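You operate a simulated robot arm through the tools that you are given. There is no shell and no other tool.

You run a simulated robot arm. Do the job below in one go: nothing can be reset, and whatever is moved stays where it is left.

Task
Wind the pink line off grey card 29 and put the card back.
Fine: dial to 15 m, yellow slider at pink, card on the plate, dial back to 0.

It is judged by the outcome, as a careful person would: the job done as asked, and still so three seconds after it is handed in. It fails if anything else is knocked over, pushed out of place, dropped, spilled or broken.

Robot
A 5-joint arm with a two-finger parallel gripper, fixed in place. Base frame: the origin is at the foot of the arm, x ahead of it, y to its left, z up; the work surface is at about z = 0.9. Readings come in m, degrees, newtons and seconds.
With the tool pointing down near the work surface it reaches from about 0.58 to 0.94 m from the base axis. Its first joint turns from -149.0 to 149.0 degrees. Payload 1.57 kg.
Tool frame: the origin (TCP) lies between the finger pads and is the grasp point; the fingertips stand 0.03 m ahead of it; z points along the fingers, y is the line along which they close. Largest opening 0.11 m; finger width 0.024, thickness 0.012; the body of the gripper, 0.048 by 0.112 m, starts 0.078 m behind the TCP.
Orientation is that of the tool frame in the base frame, as a unit quaternion [w, x, y, z]. With the fingers straight down and closing along the base's y, the tool's x points along the base's -x, its y along +y and its z along -z.

Tools
- The arm moves only by the tool send_rows. Its argument "increments" is a list of rows, each an object (a shift or turn left out is 0, a gripper value left out holds the last) with "fingers": the gripper command, from -1 (fully open) to 1 (shut), values between in proportion; "travel": the shift along the tool's x, y, z in units of 50 mm (1.0 is 50 mm), a list of three; "turn": the turn, a rotation vector about the tool's x, y, z in units of 5 degrees (1.0 is 5 degrees), a list of three. In form: [{"fingers": fingers, "travel": [tx, ty, tz], "turn": [ax, ay, az]}, ...]. A call has 1 to 20 rows; each row shifts and turns the commanded pose from where the row before left it, along the tool's axes as they then stand. A call with a number of a shift or a turn outside -1 to 1 is refused whole. Each row takes 0.2 s and may step no farther than 0.05 m and 8.6 degrees from the row before; otherwise, or with a gripper value out of range, the whole call is refused. Where a pose cannot be reached the arm comes as near as it can. A force on the tool above 40 N (or 10 N above the force at the start of the call, whichever is more), or a blocked arm, ends the call early, and 0.2 s more pass. Each finger travels about 0.153 m/s and halts on what it meets, pressing with about 36 N; the grip force reading is that of the motor and also rises with nothing between the fingers. The clock runs only during rows and for 0.2 s after the last one: add rows that do not move to give the fingers time. The reply holds the time, the measured pose of the TCP, the force on the tool along the base axes, the opening and the grip force, in the units named above and with some noise, with the torque about the TCP (base axes, N m) and any sound that the robot's microphone picked up, and new pictures: "show" is both (left out), scene, wrist or none.
- Cameras (640 x 400 px; columns grow to the right, rows downward): "scene" is fixed at [0.0489, 0.6501, 1.632]; the picture's right is [-0.14, -0.99, 0.00], its down [-0.84, 0.12, -0.53] and it looks along [0.52, -0.07, -0.85] (base axes); focal length 336 px, centre (320, 200). "wrist" rides on the gripper at [0.07, 0.016, -0.141] in the tool frame; the picture's right is [-0.23, 0.97, 0.00], its down [-0.86, -0.20, -0.48] and it looks along [-0.47, -0.11, 0.88] (tool axes); focal length 222 px, centre (320, 200). There is no depth. A picture from a camera that has moved, and an enlarged one, comes with that camera's place and axes in the base frame and with its lens.
- move_column(by): slides the trunk up (or, below 0, down) by that many m; the arm rides with it, the base frame stays. It gives what a move gives, with no picture.
- zoom(camera, box): a new picture of the part [left, top, right, bottom] of that camera's present view, enlarged. The clock stands still meanwhile.
- sign_off(): hands the job in; it is judged then, once.

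Places have to be worked out from the pictures, the camera data and where the tool is seen. Open the gripper and draw the arm clear of the work before you hand the job in, unless the task says otherwise.

The tools are called after "Call:" as name(argument=value, ...) on one line, values as JSON. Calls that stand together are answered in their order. send_rows: Moves the arm, as the interface text tells. Its arguments: {"type":"object","properties":{"increments":{"type":"array"},"show":{"type":"string","enum":["both","scene","wrist","none"]}},"required":["increments"]} The other tools are called the same way: move_column (by) slides the trunk up or down; zoom (camera, box) takes an enlarged picture of a part of a camera's view; sign_off () hands the job in.

At the start:

```text
time: 0.0
tool_pos: [0.4362, 0.4386, 1.1982]
tcp_rot: [0.0, 0.0, 1.0, 0.001]
ft_force: [0.0, -0.1, 0.0]
torque: [0.01, 0.01, 0.02]
opening: 0.1097
grasp_force: 0.0
trunk travel left (down, up): [-0.932, 0.038]
```

scene: 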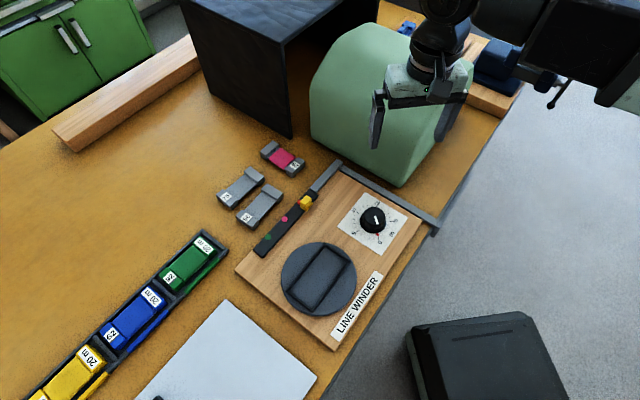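
wrist: 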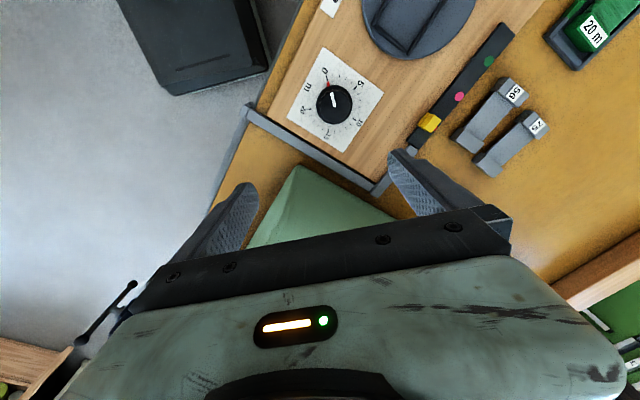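

I start by looking closely at the winder, the cards and the dial before any motion.

Call:
zoom(camera="scene", box=[200, 120, 360, 220])

Call:
zoom(camera="scene", box=[310, 160, 450, 250])

Call:
zoom(camera="scene", box=[230, 220, 400, 350])

Call:
zoom(camera="wrist", box=[270, 20, 430, 170])

Call:
zoom(camera="wrist", box=[360, 0, 560, 180])

```text
4.00 times, centred on (280, 170) of scene
camera zoom: at [0.0489, 0.6501, 1.632], right [-0.14, -0.99, 0.0], down [-0.84, 0.12, -0.53], along [0.52, -0.07, -0.85], focal length 1342 px, centre (480, 320)
```

zoom: 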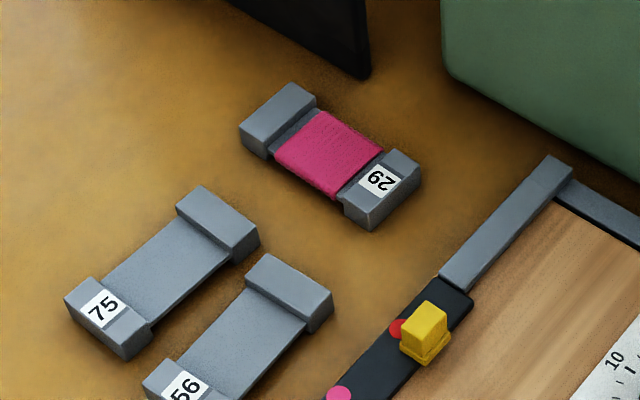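

```text
4.44 times, centred on (380, 205) of scene
camera zoom: at [0.0489, 0.6501, 1.632], right [-0.14, -0.99, 0.0], down [-0.84, 0.12, -0.53], along [0.52, -0.07, -0.85], focal length 1491 px, centre (53, 178)
```

zoom: 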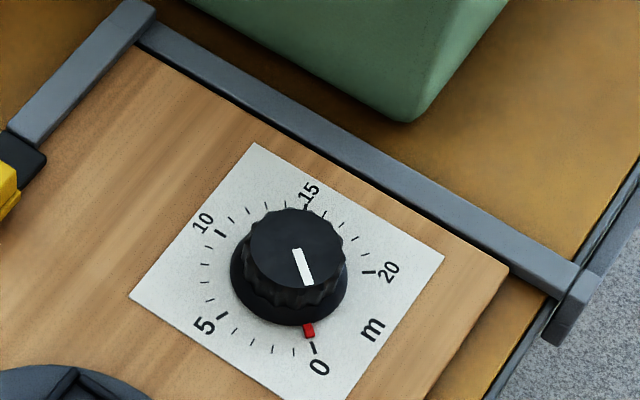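

```text
3.08 times, centred on (315, 285) of scene
camera zoom: at [0.0489, 0.6501, 1.632], right [-0.14, -0.99, 0.0], down [-0.84, 0.12, -0.53], along [0.52, -0.07, -0.85], focal length 1032 px, centre (335, -62)
```

zoom: 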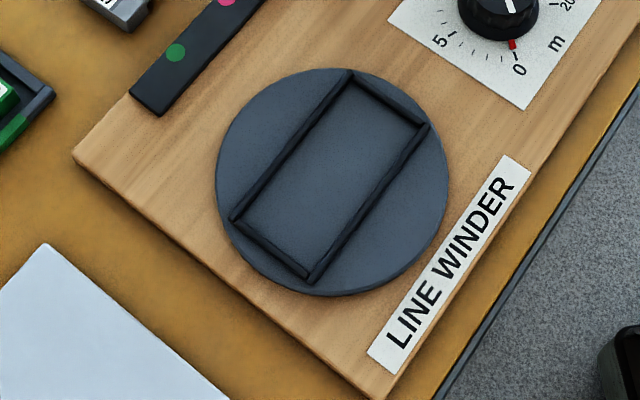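

```text
2.67 times, centred on (350, 95) of wrist
camera zoom: at [0.3671, 0.455, 1.3396], right [0.23, 0.97, 0.0], down [0.86, -0.2, 0.48], along [0.47, -0.11, -0.88], focal length 592 px, centre (240, 480)
```

zoom: 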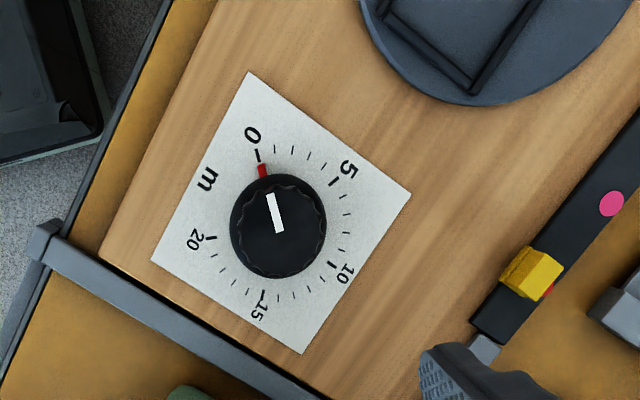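

```text
2.22 times, centred on (460, 90) of wrist
camera zoom: at [0.3671, 0.455, 1.3396], right [0.23, 0.97, 0.0], down [0.86, -0.2, 0.48], along [0.47, -0.11, -0.88], focal length 494 px, centre (9, 444)
```

zoom: 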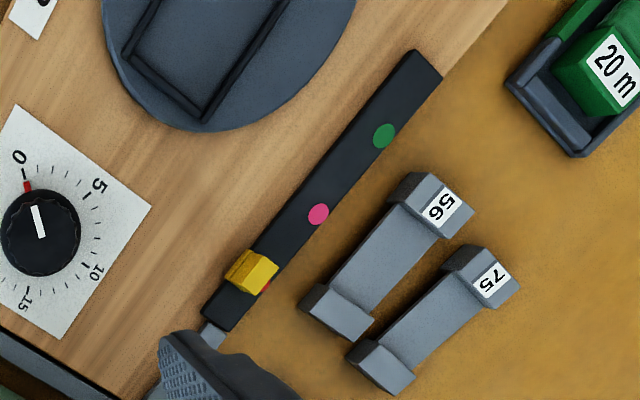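

The dial runs clockwise (seen from above) 0→5→10→15→20 at about 14° per metre, and it now points to 0. I put the knob at about (0.406, 0.470), so I'll move above it for a closer look.

Call:
send_rows(increments=[{"fingers": -1, "travel": [0.3, 0.31, 0.5]}, {"travel": [0.3, 0.31, 0.5]}, {"travel": [0, 0, 0.5]}, {"travel": [0, 0, 0.3]}, {"travel": [0, 0, 0]}])

```text
time: 1.2
tool_pos: [0.4073, 0.4696, 1.1976]
tcp_rot: [0.0, 0.0, 1.0, 0.0]
ft_force: [-0.6, 0.4, -0.5]
torque: [-0.02, -0.01, -0.02]
opening: 0.1099
grasp_force: 0.1
out of reach, approached as far as the arm can: row 1, 2, 3, 4
trunk travel left (down, up): [-0.932, 0.038]
camera wrist: at [0.3366, 0.4852, 1.3396], right [0.23, 0.97, 0.0], down [0.86, -0.2, 0.48], along [0.47, -0.11, -0.88], focal length 222 px, centre (320, 200)
```

scene: 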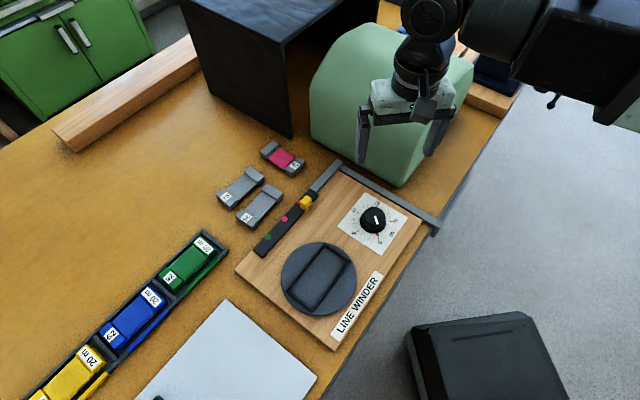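
wrist: 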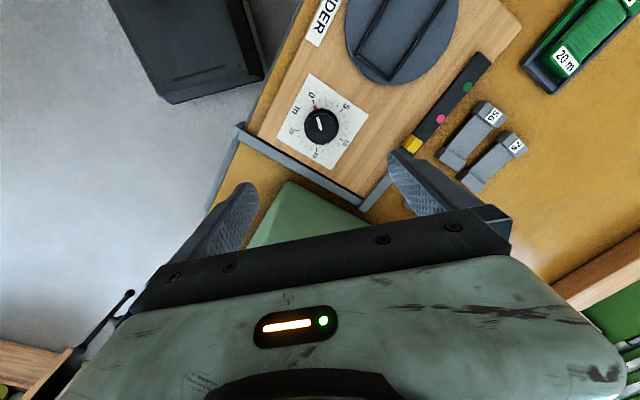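

The arm couldn't descend at this trunk height, so I'll lower the trunk step by step, watching the pose.

Call:
move_column(by=-0.08)

Call:
send_rows(increments=[{"travel": [0, 0, 0]}])

```text
time: 2.4
tool_pos: [0.4076, 0.4699, 1.118]
tcp_rot: [0.0, 0.0, 1.0, 0.0]
ft_force: [0.2, -0.6, -0.5]
torque: [0.05, -0.01, 0.02]
opening: 0.11
grasp_force: 0.0
trunk travel left (down, up): [-0.852, 0.118]
```

```text
time: 2.8
tool_pos: [0.4068, 0.4691, 1.1189]
tcp_rot: [-0.001, -0.001, 1.0, 0.001]
ft_force: [0.6, -0.3, -0.1]
torque: [0.01, 0.02, -0.03]
opening: 0.1098
grasp_force: 0.1
trunk travel left (down, up): [-0.852, 0.118]
camera wrist: at [0.3366, 0.4851, 1.2596], right [0.23, 0.97, 0.0], down [0.86, -0.2, 0.48], along [0.47, -0.11, -0.88], focal length 222 px, centre (320, 200)
```

scene: 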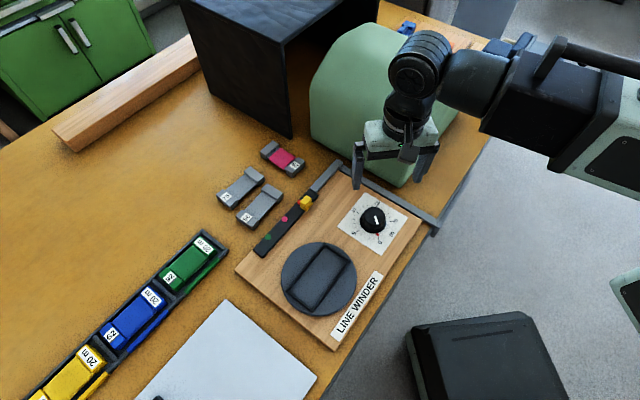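
wrist: 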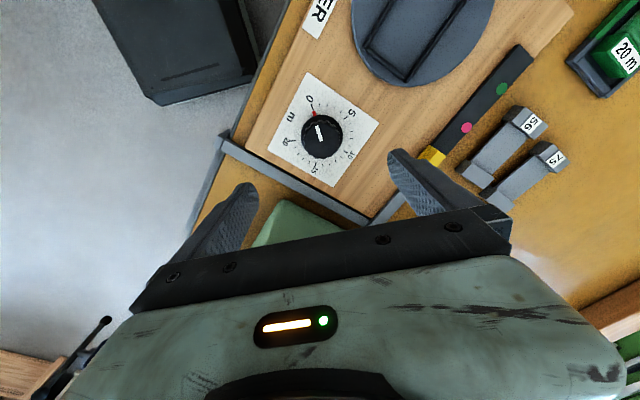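

The trunk move carries the tool straight down. I'll zoom in for the knob's exact place and height.

Call:
zoom(camera="wrist", box=[250, 60, 390, 200])

Call:
zoom(camera="wrist", box=[380, 30, 580, 210])

```text
2.86 times, centred on (320, 130) of wrist
camera zoom: at [0.3366, 0.4851, 1.2596], right [0.23, 0.97, 0.0], down [0.86, -0.2, 0.48], along [0.47, -0.11, -0.88], focal length 635 px, centre (320, 400)
```

zoom: 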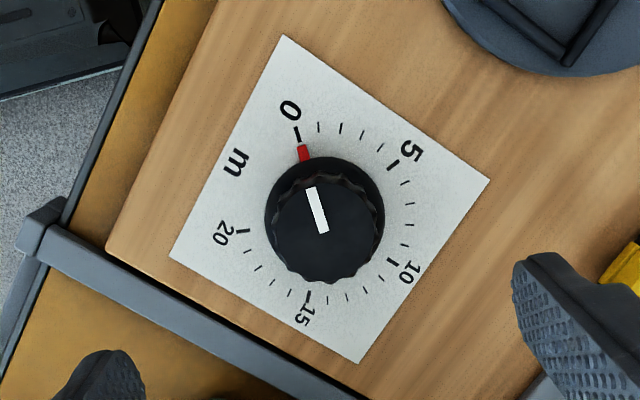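

```text
2.22 times, centred on (480, 120) of wrist
camera zoom: at [0.3366, 0.4851, 1.2596], right [0.23, 0.97, 0.0], down [0.86, -0.2, 0.48], along [0.47, -0.11, -0.88], focal length 494 px, centre (-36, 378)
```

zoom: 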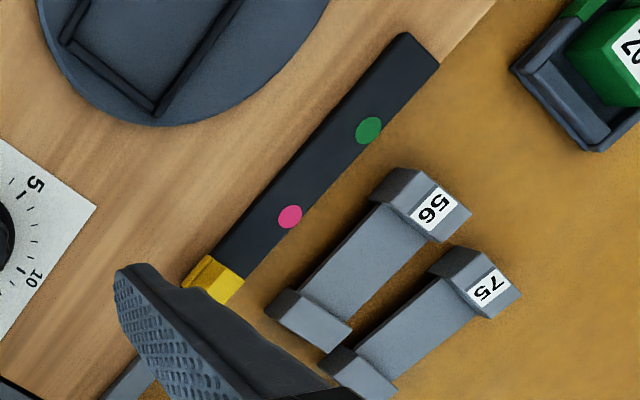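

The sticker centre triangulates to about (0.412, 0.470), with the board top near z 0.918 and the knob top near 0.948. I'll centre over it and go partway down.

Call:
send_rows(increments=[{"fingers": -1, "travel": [-0.1, 0.01, 0.5]}, {"travel": [0, 0, 0.5]}, {"travel": [0, 0, 0.5]}, {"travel": [0, 0, 0.3]}, {"travel": [0, 0, 0]}])

```text
time: 4.0
tool_pos: [0.4108, 0.4685, 1.1178]
tcp_rot: [0.0, 0.0, 1.0, 0.0]
ft_force: [0.1, -0.3, 0.5]
torque: [0.0, -0.03, -0.03]
opening: 0.1101
grasp_force: 0.0
out of reach, approached as far as the arm can: row 1, 2, 3, 4
trunk travel left (down, up): [-0.852, 0.118]
camera wrist: at [0.3399, 0.4851, 1.2596], right [0.23, 0.97, 0.0], down [0.86, -0.2, 0.48], along [0.47, -0.11, -0.88], focal length 222 px, centre (320, 200)
```

scene: 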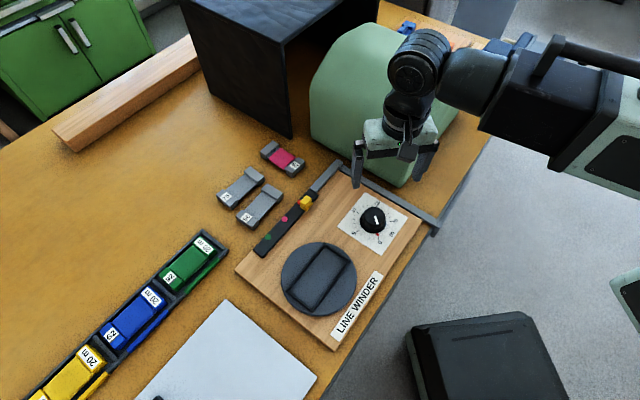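
wrist: 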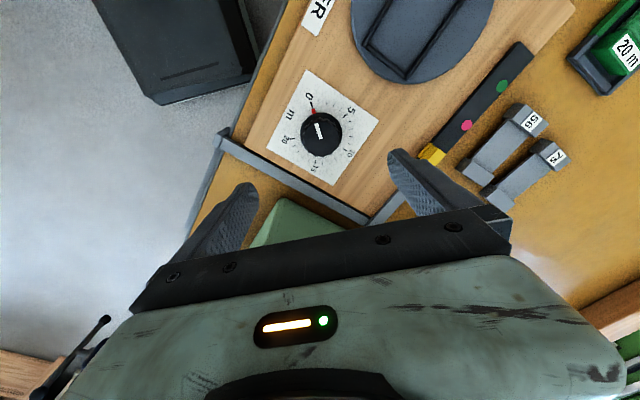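

The arm is at its fold limit here, so I'll use the trunk to descend, in two stages.

Call:
move_column(by=-0.1)

Call:
send_rows(increments=[{"travel": [-0.02, 0.02, 0]}])

Call:
zoom(camera="wrist", box=[200, 90, 440, 240])

Call:
zoom(camera="scene", box=[310, 120, 470, 240])

```text
time: 5.3
tool_pos: [0.4118, 0.4697, 1.0186]
tcp_rot: [0.001, 0.0, 1.0, -0.001]
ft_force: [0.7, 1.2, 0.1]
torque: [0.0, -0.02, 0.01]
opening: 0.1099
grasp_force: 0.0
trunk travel left (down, up): [-0.752, 0.218]
```

```text
time: 5.7
tool_pos: [0.4114, 0.4697, 1.0181]
tcp_rot: [0.001, -0.001, 1.0, 0.0]
ft_force: [0.4, -0.1, 0.4]
torque: [-0.01, 0.02, -0.02]
opening: 0.11
grasp_force: 0.1
trunk travel left (down, up): [-0.752, 0.218]
camera wrist: at [0.3406, 0.4862, 1.1596], right [0.23, 0.97, 0.0], down [0.86, -0.2, 0.48], along [0.47, -0.11, -0.88], focal length 222 px, centre (320, 200)
```

scene: 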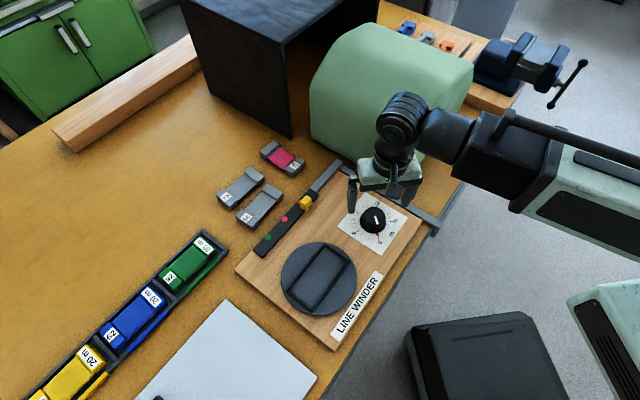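
wrist: 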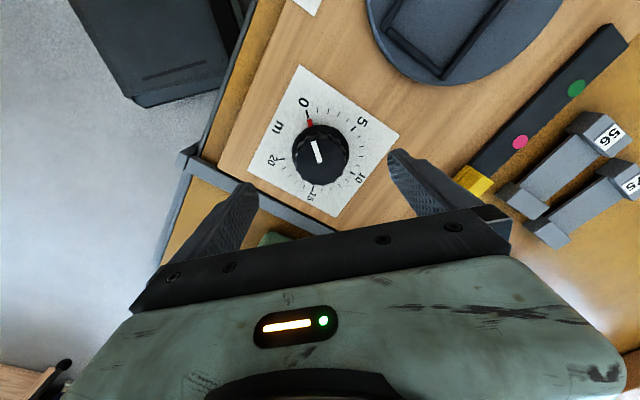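

```text
2.67 times, centred on (320, 165) of wrist
camera zoom: at [0.3406, 0.4862, 1.1596], right [0.23, 0.97, 0.0], down [0.86, -0.2, 0.48], along [0.47, -0.11, -0.88], focal length 592 px, centre (320, 293)
```

zoom: 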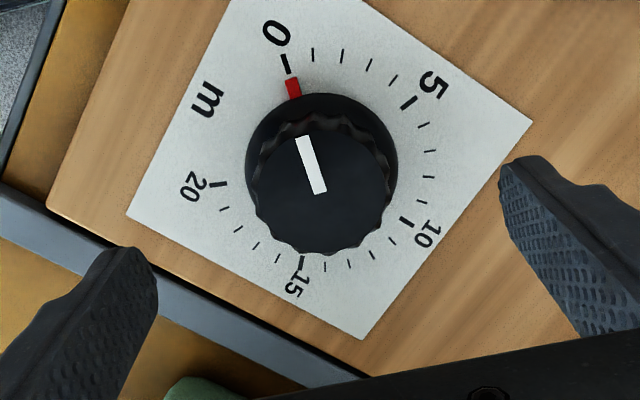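

```text
3.33 times, centred on (390, 180) of scene
camera zoom: at [0.0489, 0.6501, 1.632], right [-0.14, -0.99, 0.0], down [-0.84, 0.12, -0.53], along [0.52, -0.07, -0.85], focal length 1118 px, centre (87, 267)
```

zoom: 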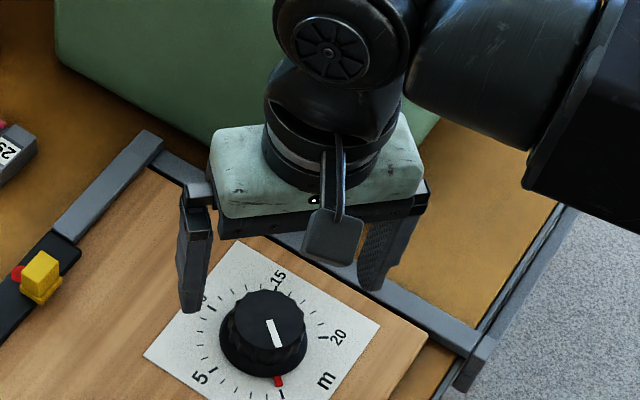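

The knob centre agrees at about (0.411, 0.470), with the top near z 0.94. I'll lower 55 mm so the fingertips straddle the knob, then check.

Call:
move_column(by=-0.055)

Call:
send_rows(increments=[{"travel": [0, 0, 0]}])

Call:
zoom(camera="wrist", box=[200, 100, 440, 250])

Call:
zoom(camera="scene", box=[310, 150, 450, 250])

```text
time: 6.7
tool_pos: [0.4113, 0.4701, 0.9633]
tcp_rot: [0.0, -0.001, 1.0, 0.0]
ft_force: [0.2, 0.1, 0.0]
torque: [0.04, 0.0, 0.0]
opening: 0.1101
grasp_force: 0.1
trunk travel left (down, up): [-0.697, 0.273]
```

```text
time: 7.1
tool_pos: [0.4112, 0.4697, 0.9629]
tcp_rot: [0.0, 0.0, 1.0, 0.0]
ft_force: [-0.2, 0.5, 0.9]
torque: [0.01, 0.0, -0.02]
opening: 0.1102
grasp_force: 0.0
trunk travel left (down, up): [-0.697, 0.273]
camera wrist: at [0.3406, 0.4862, 1.1046], right [0.23, 0.97, 0.0], down [0.86, -0.2, 0.48], along [0.47, -0.11, -0.88], focal length 222 px, centre (320, 200)
```

scene: 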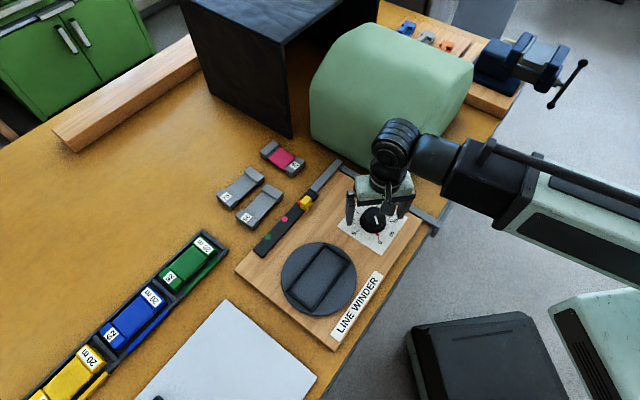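
wrist: 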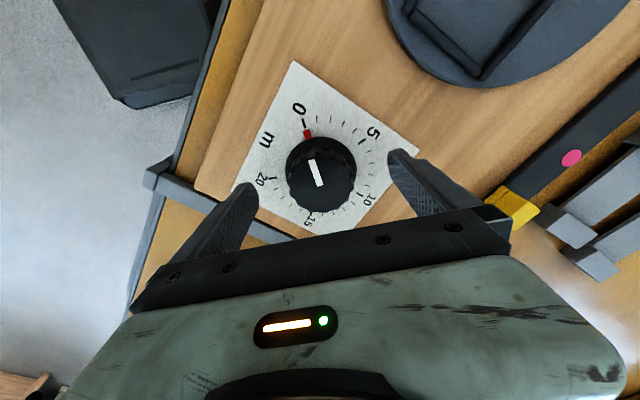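

```text
2.67 times, centred on (320, 175) of wrist
camera zoom: at [0.3406, 0.4862, 1.1046], right [0.23, 0.97, 0.0], down [0.86, -0.2, 0.48], along [0.47, -0.11, -0.88], focal length 592 px, centre (320, 267)
```

zoom: 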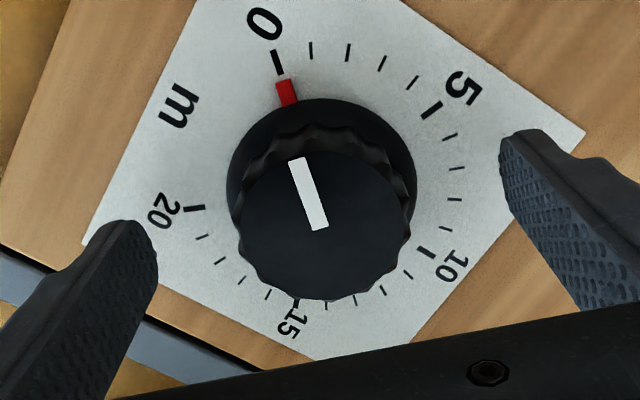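

```text
4.00 times, centred on (380, 200) of scene
camera zoom: at [0.0489, 0.6501, 1.632], right [-0.14, -0.99, 0.0], down [-0.84, 0.12, -0.53], along [0.52, -0.07, -0.85], focal length 1342 px, centre (80, 200)
```

zoom: 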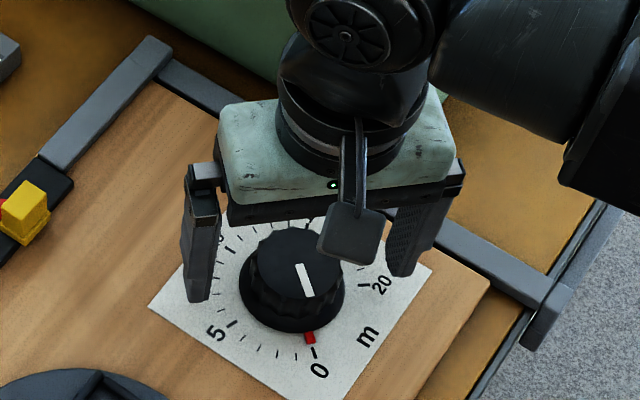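

The fingertips straddle the knob about 6 mm below its top, well centred. I'll go 7 mm lower and close on it.

Call:
move_column(by=-0.007)

Call:
send_rows(increments=[{"fingers": 0}, {"fingers": 0.3}, {"fingers": 0.5}, {"fingers": 0.7}, {"fingers": 1}, {"fingers": 1}])

Call:
zoom(camera="wrist", box=[200, 100, 440, 250])

```text
time: 7.6
tool_pos: [0.4128, 0.471, 0.9565]
tcp_rot: [0.0, -0.001, 1.0, 0.0]
ft_force: [-0.3, -0.3, 0.3]
torque: [-0.02, -0.01, 0.04]
opening: 0.1099
grasp_force: 0.1
trunk travel left (down, up): [-0.69, 0.28]
```

```text
time: 9.0
tool_pos: [0.4114, 0.4697, 0.9574]
tcp_rot: [0.0, 0.0, 1.0, 0.0]
ft_force: [-0.2, 0.6, 0.8]
torque: [0.25, -0.09, -0.02]
opening: 0.0516
grasp_force: 44.9
trunk travel left (down, up): [-0.69, 0.28]
camera wrist: at [0.3406, 0.4862, 1.0976], right [0.23, 0.97, 0.0], down [0.86, -0.2, 0.48], along [0.47, -0.11, -0.88], focal length 222 px, centre (320, 200)
```

scene: 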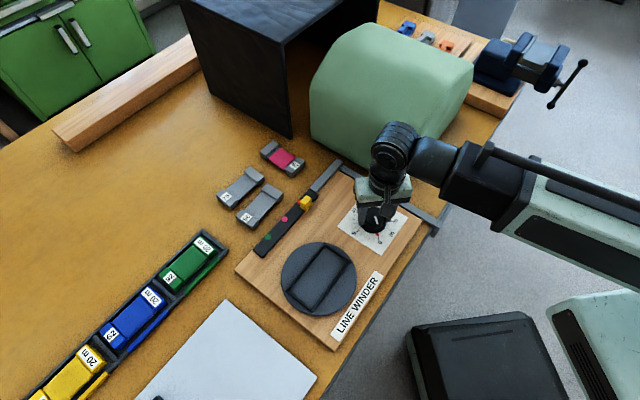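
wrist: 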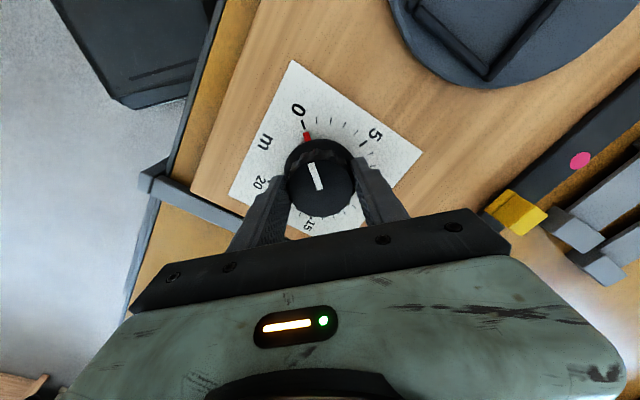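

```text
2.67 times, centred on (320, 175) of wrist
camera zoom: at [0.3406, 0.4862, 1.0976], right [0.23, 0.97, 0.0], down [0.86, -0.2, 0.48], along [0.47, -0.11, -0.88], focal length 592 px, centre (320, 267)
```

zoom: 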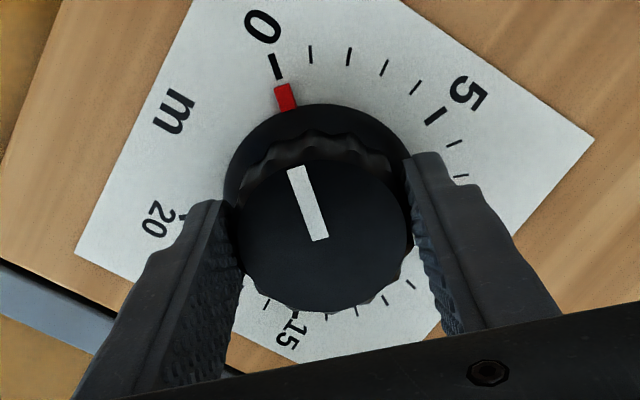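

Gripped at 51.6 mm. The ticks are 70° per 5 m, so 15 m is 210° clockwise. I'll turn the first 20° and check that the pointer follows.

Call:
send_rows(increments=[{"fingers": 1, "turn": [0, 0, 1]}, {"turn": [0, 0, 1]}, {"turn": [0, 0, 1]}, {"turn": [0, 0, 1]}])

Call:
zoom(camera="wrist", box=[200, 100, 440, 250])

```text
time: 10.0
tool_pos: [0.4107, 0.4713, 0.9568]
tcp_rot: [0.0, 0.174, 0.985, 0.0]
ft_force: [2.6, 10.4, 10.0]
torque: [-0.42, 0.38, 0.03]
opening: 0.0515
grasp_force: 45.5
trunk travel left (down, up): [-0.69, 0.28]
camera wrist: at [0.3505, 0.5099, 1.0976], right [0.55, 0.84, 0.0], down [0.73, -0.48, 0.48], along [0.4, -0.26, -0.88], focal length 222 px, centre (320, 200)
```

scene: 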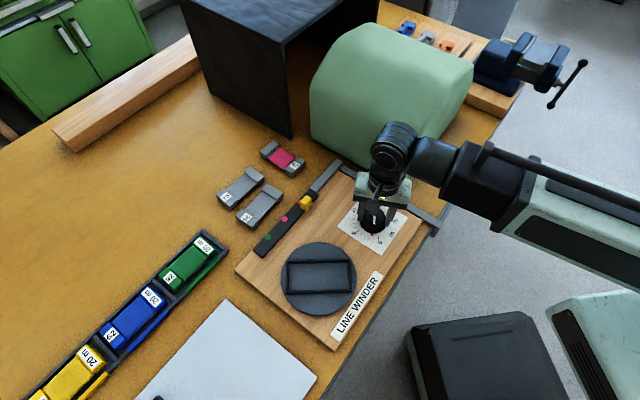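
wrist: 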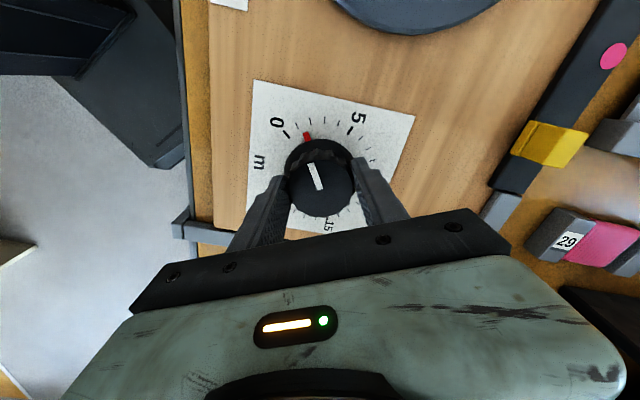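

```text
2.67 times, centred on (320, 175) of wrist
camera zoom: at [0.3505, 0.5099, 1.0976], right [0.55, 0.84, 0.0], down [0.73, -0.48, 0.48], along [0.4, -0.26, -0.88], focal length 592 px, centre (320, 267)
```

zoom: 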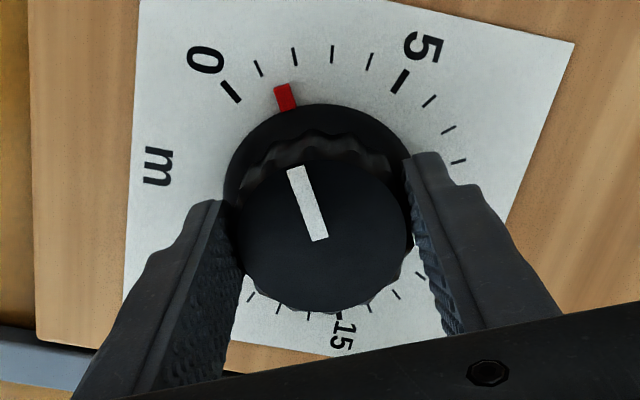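

The pointer follows, and the winder plate turns along with the dial. I'll continue turning.

Call:
send_rows(increments=[{"turn": [0, 0, 1]}, {"turn": [0, 0, 1]}, {"turn": [0, 0, 1]}, {"turn": [0, 0, 1]}, {"turn": [0, 0, 1]}, {"turn": [0, 0, 1]}, {"turn": [0, 0, 1]}, {"turn": [0, 0, 1]}, {"turn": [0, 0, 1]}, {"turn": [0, 0, 1]}])

Call:
zoom(camera="wrist", box=[200, 100, 440, 250])

```text
time: 11.3
tool_pos: [0.4121, 0.4728, 0.957]
tcp_rot: [0.001, 0.397, 0.918, 0.004]
ft_force: [1.6, 7.0, 13.5]
torque: [-0.61, 0.29, 0.0]
opening: 0.0516
grasp_force: 44.6
trunk travel left (down, up): [-0.69, 0.28]
stopped in row 6: the force on the tool passed its limit at 41 N (the readings are from after the stop); the commanded pose is now the measured one
camera wrist: at [0.3747, 0.5329, 1.0976], right [0.87, 0.5, 0.01], down [0.44, -0.76, 0.48], along [0.24, -0.41, -0.88], focal length 222 px, centre (320, 200)
```

scene: 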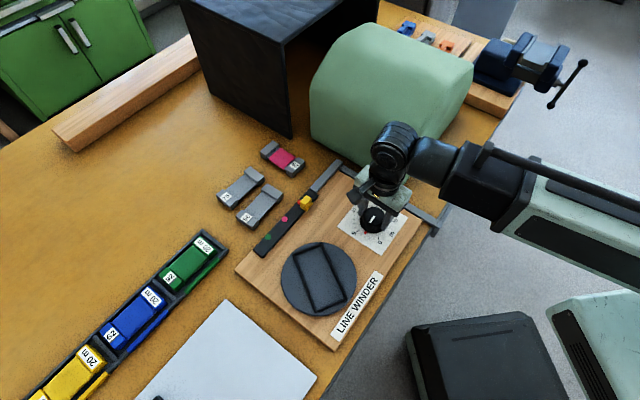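
wrist: 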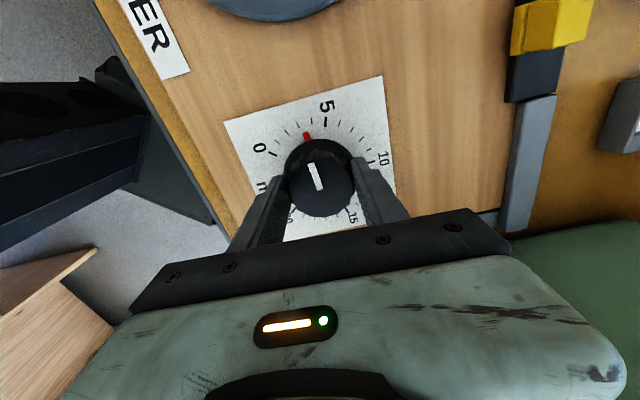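

```text
2.67 times, centred on (320, 175) of wrist
camera zoom: at [0.3747, 0.5329, 1.0976], right [0.87, 0.5, 0.01], down [0.44, -0.76, 0.48], along [0.24, -0.41, -0.88], focal length 592 px, centre (320, 267)
```

zoom: 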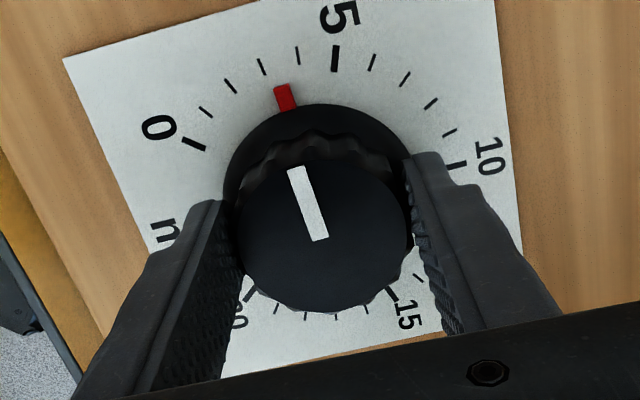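

The grip was about 4 mm off the knob axis, which built up side force. I'll release, re-centre at about (0.415, 0.470) and grip again.

Call:
send_rows(increments=[{"fingers": 0.3}, {"fingers": -0.3}, {"fingers": -0.3, "travel": [-0.08, 0, 0]}, {"travel": [0, 0, 0]}, {"travel": [0, 0, 0]}])

Call:
zoom(camera="wrist", box=[200, 100, 440, 250])

```text
time: 12.5
tool_pos: [0.4152, 0.4687, 0.9562]
tcp_rot: [0.0, 0.397, 0.918, 0.002]
ft_force: [-0.2, 0.0, -0.4]
torque: [0.0, 0.01, 0.0]
opening: 0.0716
grasp_force: 0.1
trunk travel left (down, up): [-0.69, 0.28]
camera wrist: at [0.3781, 0.5289, 1.0977], right [0.87, 0.5, 0.0], down [0.44, -0.76, 0.48], along [0.24, -0.41, -0.88], focal length 222 px, centre (320, 200)
```

scene: 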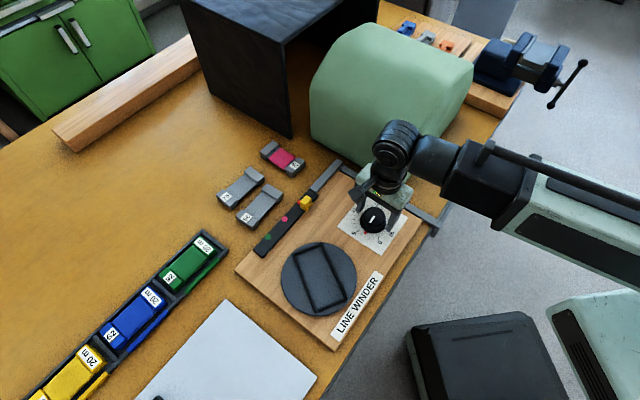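
wrist: 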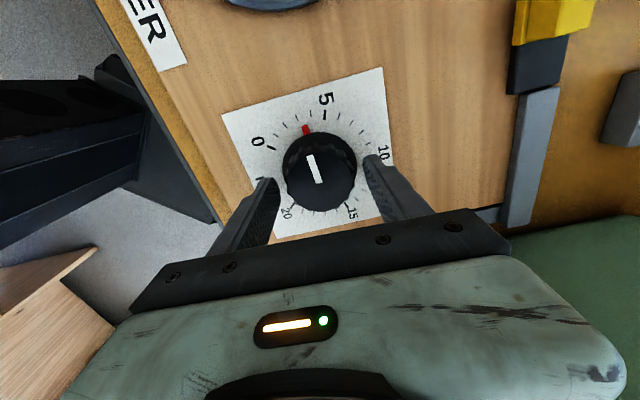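

```text
2.67 times, centred on (320, 175) of wrist
camera zoom: at [0.3781, 0.5289, 1.0977], right [0.87, 0.5, 0.0], down [0.44, -0.76, 0.48], along [0.24, -0.41, -0.88], focal length 592 px, centre (320, 267)
```

zoom: 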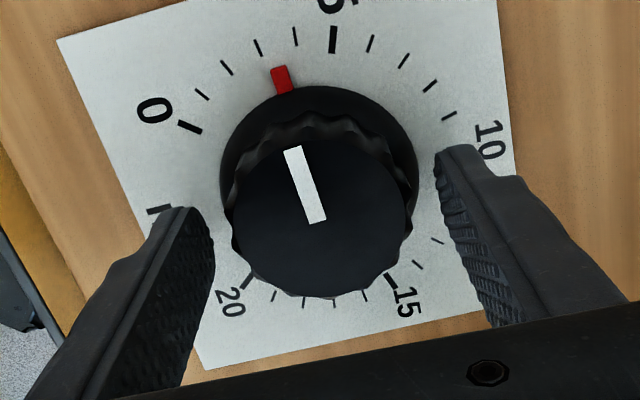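

The pointer stayed at about 3.4 m after release. I'll re-grip and turn another 20°, then compare the side force with before to judge the centring.

Call:
send_rows(increments=[{"fingers": 0.3}, {"fingers": 1}, {"fingers": 1}, {"fingers": 1}], show="none")

Call:
send_rows(increments=[{"turn": [0, 0, 1]}, {"turn": [0, 0, 1]}, {"turn": [0, 0, 1]}, {"turn": [0, 0, 1]}], show="wrist")

```text
time: 13.5
tool_pos: [0.4161, 0.4668, 0.9559]
tcp_rot: [-0.001, 0.397, 0.918, 0.002]
ft_force: [5.4, 5.9, 8.1]
torque: [-0.29, 0.26, -0.02]
opening: 0.0516
grasp_force: 44.9
trunk travel left (down, up): [-0.69, 0.28]
```

```text
time: 14.5
tool_pos: [0.4143, 0.4674, 0.957]
tcp_rot: [0.0, 0.551, 0.834, 0.001]
ft_force: [2.6, -3.4, 0.6]
torque: [-0.5, -0.44, -0.03]
opening: 0.0517
grasp_force: 44.7
trunk travel left (down, up): [-0.69, 0.28]
camera wrist: at [0.4013, 0.5375, 1.0977], right [0.98, 0.17, 0.0], down [0.15, -0.87, 0.48], along [0.08, -0.47, -0.88], focal length 222 px, centre (320, 200)
```

wrist: 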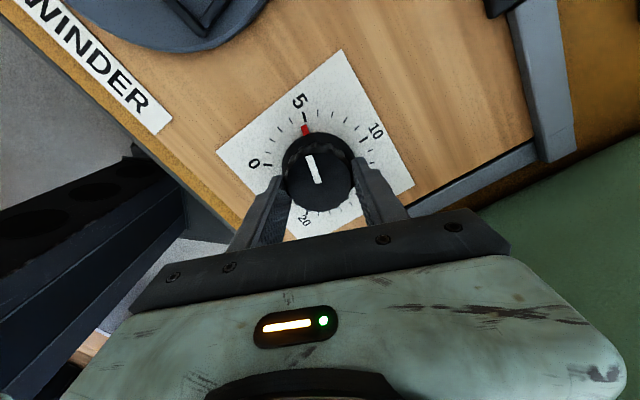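

Side forces changed sign, so the true centre lies between the two grips. I'll loosen, shift 2.3 mm back along tool x, re-grip and keep turning.

Call:
send_rows(increments=[{"fingers": 0.3}, {"fingers": -0.1}, {"travel": [0.046, 0.01, 0]}, {"fingers": 0.2}, {"fingers": 1}, {"fingers": 1}, {"fingers": 1}], show="none")

Call:
send_rows(increments=[{"turn": [0, 0, 1]}, {"turn": [0, 0, 1]}, {"turn": [0, 0, 1]}, {"turn": [0, 0, 1]}, {"turn": [0, 0, 1]}, {"turn": [0, 0, 1]}], show="none")

Call:
send_rows(increments=[{"turn": [0, 0, 1]}, {"turn": [0, 0, 1]}, {"turn": [0, 0, 1]}, {"turn": [0, 0, 1]}, {"turn": [0, 0, 1]}, {"turn": [0, 0, 1]}])

```text
time: 16.1
tool_pos: [0.4133, 0.4701, 0.9557]
tcp_rot: [0.001, 0.55, 0.835, 0.001]
ft_force: [-11.9, -6.5, -12.3]
torque: [-0.37, 1.23, 0.02]
opening: 0.0515
grasp_force: 44.8
trunk travel left (down, up): [-0.69, 0.28]
```

```text
time: 17.5
tool_pos: [0.413, 0.4714, 0.9573]
tcp_rot: [0.0, 0.748, 0.664, 0.001]
ft_force: [-19.4, -11.2, -23.5]
torque: [0.09, 0.45, -0.02]
opening: 0.0515
grasp_force: 44.9
trunk travel left (down, up): [-0.69, 0.28]
```

```text
time: 18.8
tool_pos: [0.4131, 0.4695, 0.9559]
tcp_rot: [-0.008, 0.868, 0.497, -0.001]
ft_force: [-11.6, 4.4, -6.7]
torque: [0.33, -0.07, 0.03]
opening: 0.0518
grasp_force: 44.5
out of reach, approached as far as the arm can: row 5, 6
trunk travel left (down, up): [-0.69, 0.28]
stopped in row 6: the force on the tool passed its limit at 50 N (the readings are from after the stop); the commanded pose is now the measured one
camera wrist: at [0.464, 0.5203, 1.098], right [0.73, -0.69, -0.02], down [-0.6, -0.64, 0.48], along [-0.34, -0.34, -0.88], focal length 222 px, centre (320, 200)
```

scene: 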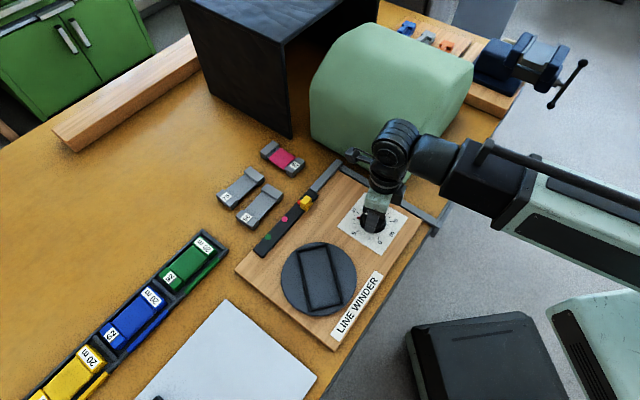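
wrist: 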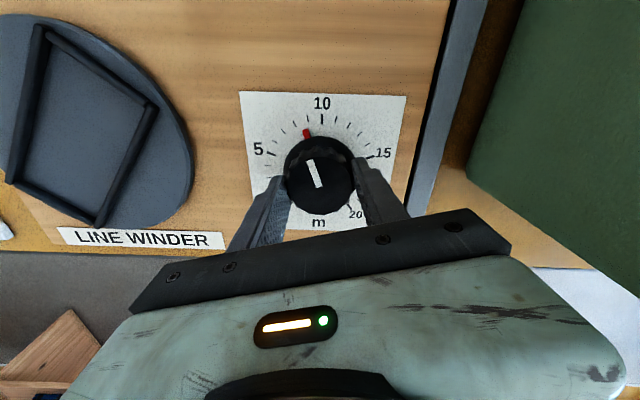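

The dial is at about 8.6 m and the wrist neared a limit. I'll release, rise 60 mm with the arm (for margin in its fold), spin back 120°, and look.

Call:
send_rows(increments=[{"fingers": 0.3}, {"fingers": -0.5}, {"fingers": -1}, {"travel": [0, 0, -0.3]}, {"travel": [0, 0, -0.3]}, {"travel": [0, 0, -0.4]}, {"travel": [0, 0, -0.4]}, {"turn": [0, 0, -1]}, {"turn": [0, 0, -1]}, {"turn": [0, 0, -1]}, {"turn": [0, 0, -1]}, {"turn": [0, 0, -1]}, {"turn": [0, 0, -1]}, {"turn": [0, 0, -1]}, {"turn": [0, 0, -1]}, {"turn": [0, 0, -1]}, {"turn": [0, 0, -1]}, {"turn": [0, 0, -1]}, {"turn": [0, 0, -1]}], show="none")

Call:
send_rows(increments=[{"turn": [0, 0, -1]}, {"turn": [0, 0, -1]}, {"turn": [0, 0, -1]}, {"turn": [0, 0, -1]}, {"turn": [0, 0, -1]}, {"turn": [0, 0, -1]}, {"turn": [0, 0, -1]}, {"turn": [0, 0, -1]}, {"turn": [0, 0, -1]}, {"turn": [0, 0, -1]}, {"turn": [0, 0, -1]}, {"turn": [0, 0, -1]}])

Call:
zoom(camera="wrist", box=[200, 90, 440, 240])

```text
time: 22.8
tool_pos: [0.4174, 0.4694, 0.9567]
tcp_rot: [-0.006, 0.503, 0.865, 0.002]
ft_force: [0.2, -0.3, -0.7]
torque: [-0.02, 0.01, 0.0]
opening: 0.1101
grasp_force: 0.1
out of reach, approached as far as the arm can: row 4, 5, 6, 7
trunk travel left (down, up): [-0.69, 0.28]
```

```text
time: 25.4
tool_pos: [0.4187, 0.4681, 0.9573]
tcp_rot: [-0.004, 0.002, 1.0, 0.005]
ft_force: [0.5, -0.4, -0.5]
torque: [0.01, 0.01, 0.0]
opening: 0.1101
grasp_force: 0.1
trunk travel left (down, up): [-0.69, 0.28]
camera wrist: at [0.3486, 0.4833, 1.0983], right [0.23, 0.97, 0.01], down [0.86, -0.21, 0.47], along [0.46, -0.1, -0.88], focal length 222 px, centre (320, 200)
```

scene: 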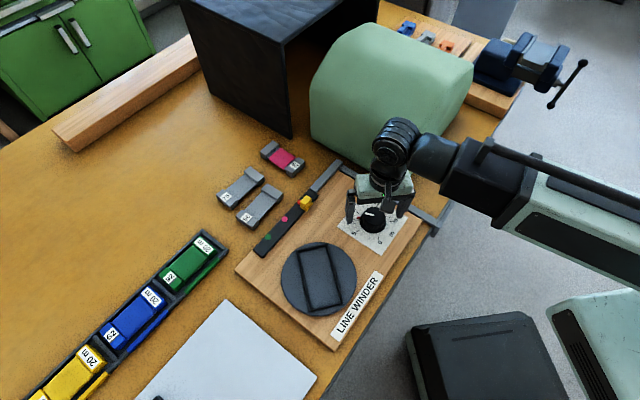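
wrist: 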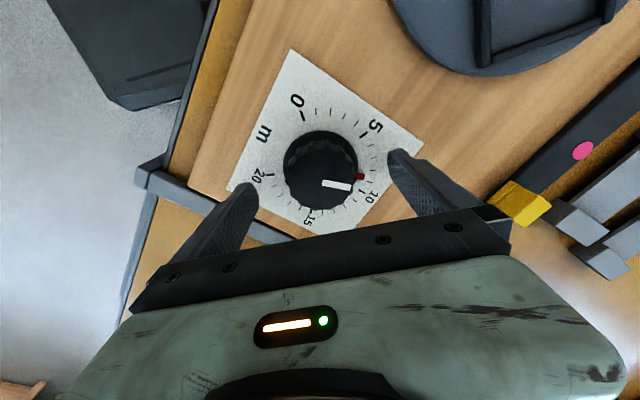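

```text
2.67 times, centred on (320, 165) of wrist
camera zoom: at [0.3486, 0.4833, 1.0983], right [0.23, 0.97, 0.01], down [0.86, -0.21, 0.47], along [0.46, -0.1, -0.88], focal length 592 px, centre (320, 293)
```

zoom: 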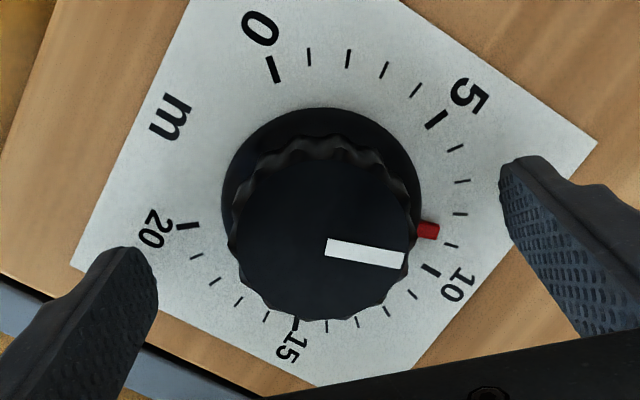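

Pointer is at about 8.7 m. The up-move was refused at that wrist angle, so I'll test a rise here, where the wrist is away from its limit.

Call:
send_rows(increments=[{"travel": [0, 0, -0.4]}, {"travel": [0, 0, -0.4]}, {"travel": [0, 0, 0]}], show="none")

```text
time: 26.2
tool_pos: [0.4184, 0.4686, 0.9561]
tcp_rot: [-0.005, 0.004, 1.0, 0.005]
ft_force: [0.0, 1.0, -0.2]
torque: [-0.02, 0.03, -0.01]
opening: 0.1103
grasp_force: 0.0
out of reach, approached as far as the arm can: row 1, 2
trunk travel left (down, up): [-0.69, 0.28]
```

The arm can't rise here either. I'll lift with the trunk to clear the knob, then explore where the arm has freedom.

Call:
move_column(by=0.1)

Call:
send_rows(increments=[{"travel": [0, 0, 0.3]}], show="none")

Call:
send_rows(increments=[{"travel": [-0.5, 0.5, 0]}, {"travel": [0, 0, 0]}], show="none")

Call:
send_rows(increments=[{"travel": [0, 0, -0.5]}, {"travel": [0, 0, 0]}], show="none")

Call:
send_rows(increments=[{"travel": [0, 0, 0.5]}, {"travel": [0, 0, 0]}], show="none")

```text
time: 27.5
tool_pos: [0.418, 0.4673, 1.0558]
tcp_rot: [-0.005, 0.003, 1.0, 0.005]
ft_force: [0.0, 0.1, 0.6]
torque: [-0.01, -0.01, 0.01]
opening: 0.1099
grasp_force: 0.1
trunk travel left (down, up): [-0.79, 0.18]
```

```text
time: 27.9
tool_pos: [0.4177, 0.4681, 1.0567]
tcp_rot: [-0.005, 0.004, 1.0, 0.005]
ft_force: [-0.4, 0.7, 0.2]
torque: [0.02, -0.01, 0.0]
opening: 0.1101
grasp_force: 0.1
out of reach, approached as far as the arm can: row 1
trunk travel left (down, up): [-0.79, 0.18]
```

```text
time: 28.5
tool_pos: [0.4439, 0.4936, 1.0571]
tcp_rot: [-0.005, 0.003, 1.0, 0.005]
ft_force: [0.5, 0.9, -0.3]
torque: [-0.01, 0.0, 0.02]
opening: 0.1101
grasp_force: 0.1
trunk travel left (down, up): [-0.79, 0.18]
```

```text
time: 29.1
tool_pos: [0.4423, 0.492, 1.0559]
tcp_rot: [-0.004, 0.004, 1.0, 0.005]
ft_force: [-0.1, -0.4, -0.5]
torque: [0.01, 0.01, -0.02]
opening: 0.11
grasp_force: 0.1
out of reach, approached as far as the arm can: row 1
trunk travel left (down, up): [-0.79, 0.18]
```

```text
time: 29.7
tool_pos: [0.4432, 0.4924, 1.0561]
tcp_rot: [-0.004, 0.005, 1.0, 0.005]
ft_force: [-0.6, -0.1, -0.1]
torque: [0.02, 0.01, 0.01]
opening: 0.11
grasp_force: 0.0
out of reach, approached as far as the arm can: row 1
trunk travel left (down, up): [-0.79, 0.18]
```

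The arm seems to move horizontally only, with the trunk giving height, and the tool has picked up a 0.8° tilt. I'll level the tool and test a small vertical move again.

Call:
send_rows(increments=[{"turn": [0.115, -0.115, 0]}, {"travel": [0, 0, 0]}], show="none")

Call:
send_rows(increments=[{"travel": [0, 0, -0.5]}, {"travel": [0, 0, 0]}], show="none")

```text
time: 30.3
tool_pos: [0.4431, 0.4918, 1.0561]
tcp_rot: [0.0, 0.004, 1.0, 0.0]
ft_force: [-0.3, -0.2, -0.2]
torque: [-0.03, 0.01, -0.02]
opening: 0.11
grasp_force: 0.0
trunk travel left (down, up): [-0.79, 0.18]
```

```text
time: 30.9
tool_pos: [0.4437, 0.4921, 1.0561]
tcp_rot: [0.001, 0.004, 1.0, 0.0]
ft_force: [1.1, -0.4, 0.6]
torque: [0.01, 0.03, 0.0]
opening: 0.1101
grasp_force: 0.1
out of reach, approached as far as the arm can: row 1
trunk travel left (down, up): [-0.79, 0.18]
```

Confirmed: height comes from the trunk only. I'll return over the knob at my refined centre (0.4128, 0.4702) and check the pose from the camera data.

Call:
send_rows(increments=[{"travel": [0.304, -0.219, 0]}, {"travel": [0.304, -0.219, 0]}, {"travel": [0, 0, 0]}, {"travel": [0, 0, 0]}])

Call:
zoom(camera="scene", box=[230, 150, 430, 350])

```text
time: 31.9
tool_pos: [0.4127, 0.4699, 1.0567]
tcp_rot: [0.001, 0.005, 1.0, 0.0]
ft_force: [0.3, 1.0, -0.5]
torque: [0.02, 0.03, -0.01]
opening: 0.1099
grasp_force: 0.1
trunk travel left (down, up): [-0.79, 0.18]
camera wrist: at [0.3416, 0.487, 1.1974], right [0.23, 0.97, 0.0], down [0.85, -0.21, 0.48], along [0.47, -0.11, -0.88], focal length 222 px, centre (320, 200)
```

scene: 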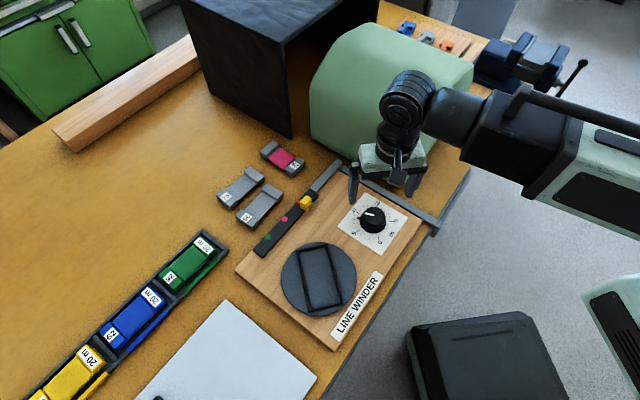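
wrist: 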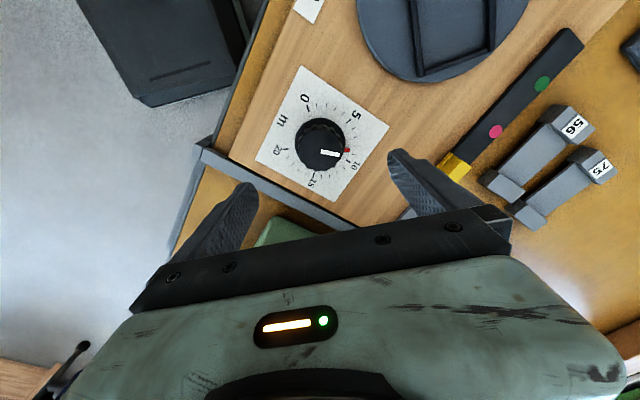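

```text
2.00 times, centred on (330, 250) of scene
camera zoom: at [0.0489, 0.6501, 1.632], right [-0.14, -0.99, 0.0], down [-0.84, 0.12, -0.53], along [0.52, -0.07, -0.85], focal length 671 px, centre (300, 100)
```

zoom: 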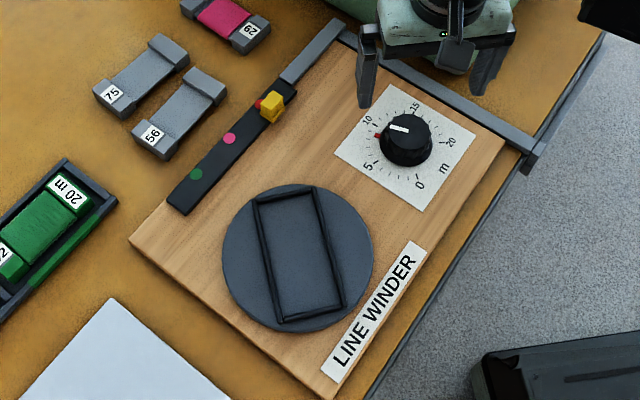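

Camera data puts the TCP at (0.4114, 0.4703), so I'll nudge +0.8 mm in x, lower the trunk 0.1 m around the knob, and grip.

Call:
send_rows(increments=[{"travel": [-0.016, 0, 0]}, {"travel": [0, 0, 0]}], show="none")

Call:
move_column(by=-0.1)

Call:
send_rows(increments=[{"fingers": 0}, {"fingers": 0.3}, {"fingers": 0.5}, {"fingers": 1}, {"fingers": 1}], show="none")

Call:
send_rows(increments=[{"turn": [0, 0, 1]}, {"turn": [0, 0, 1]}, {"turn": [0, 0, 1]}, {"turn": [0, 0, 1]}, {"turn": [0, 0, 1]}, {"turn": [0, 0, 1]}], show="wrist")

```text
time: 32.5
tool_pos: [0.4135, 0.4719, 1.0573]
tcp_rot: [0.001, 0.005, 1.0, 0.0]
ft_force: [0.8, -0.7, -0.6]
torque: [-0.04, -0.01, -0.01]
opening: 0.1102
grasp_force: 0.0
trunk travel left (down, up): [-0.79, 0.18]
```

```text
time: 33.8
tool_pos: [0.4118, 0.4709, 0.9571]
tcp_rot: [0.0, 0.004, 1.0, 0.0]
ft_force: [0.9, 0.2, -0.4]
torque: [0.0, 0.0, -0.01]
opening: 0.1101
grasp_force: 0.1
trunk travel left (down, up): [-0.69, 0.28]
```

```text
time: 35.0
tool_pos: [0.4136, 0.4693, 0.9552]
tcp_rot: [0.002, 0.005, 1.0, 0.001]
ft_force: [-2.1, -6.9, -5.6]
torque: [-0.44, 0.07, -0.01]
opening: 0.0513
grasp_force: 45.2
trunk travel left (down, up): [-0.69, 0.28]
```

```text
time: 36.4
tool_pos: [0.4132, 0.4698, 0.9565]
tcp_rot: [0.001, 0.264, 0.965, 0.001]
ft_force: [0.8, -7.9, -4.8]
torque: [-0.66, 0.53, -0.06]
opening: 0.0514
grasp_force: 44.6
trunk travel left (down, up): [-0.69, 0.28]
camera wrist: at [0.3602, 0.5196, 1.0976], right [0.69, 0.72, 0.0], down [0.63, -0.61, 0.48], along [0.35, -0.33, -0.88], focal length 222 px, centre (320, 200)
```

wrist: 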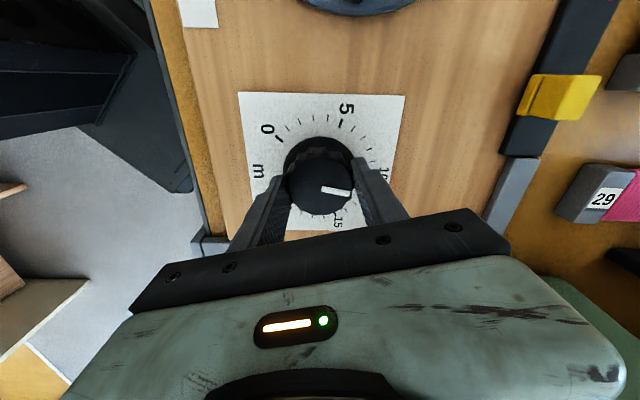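

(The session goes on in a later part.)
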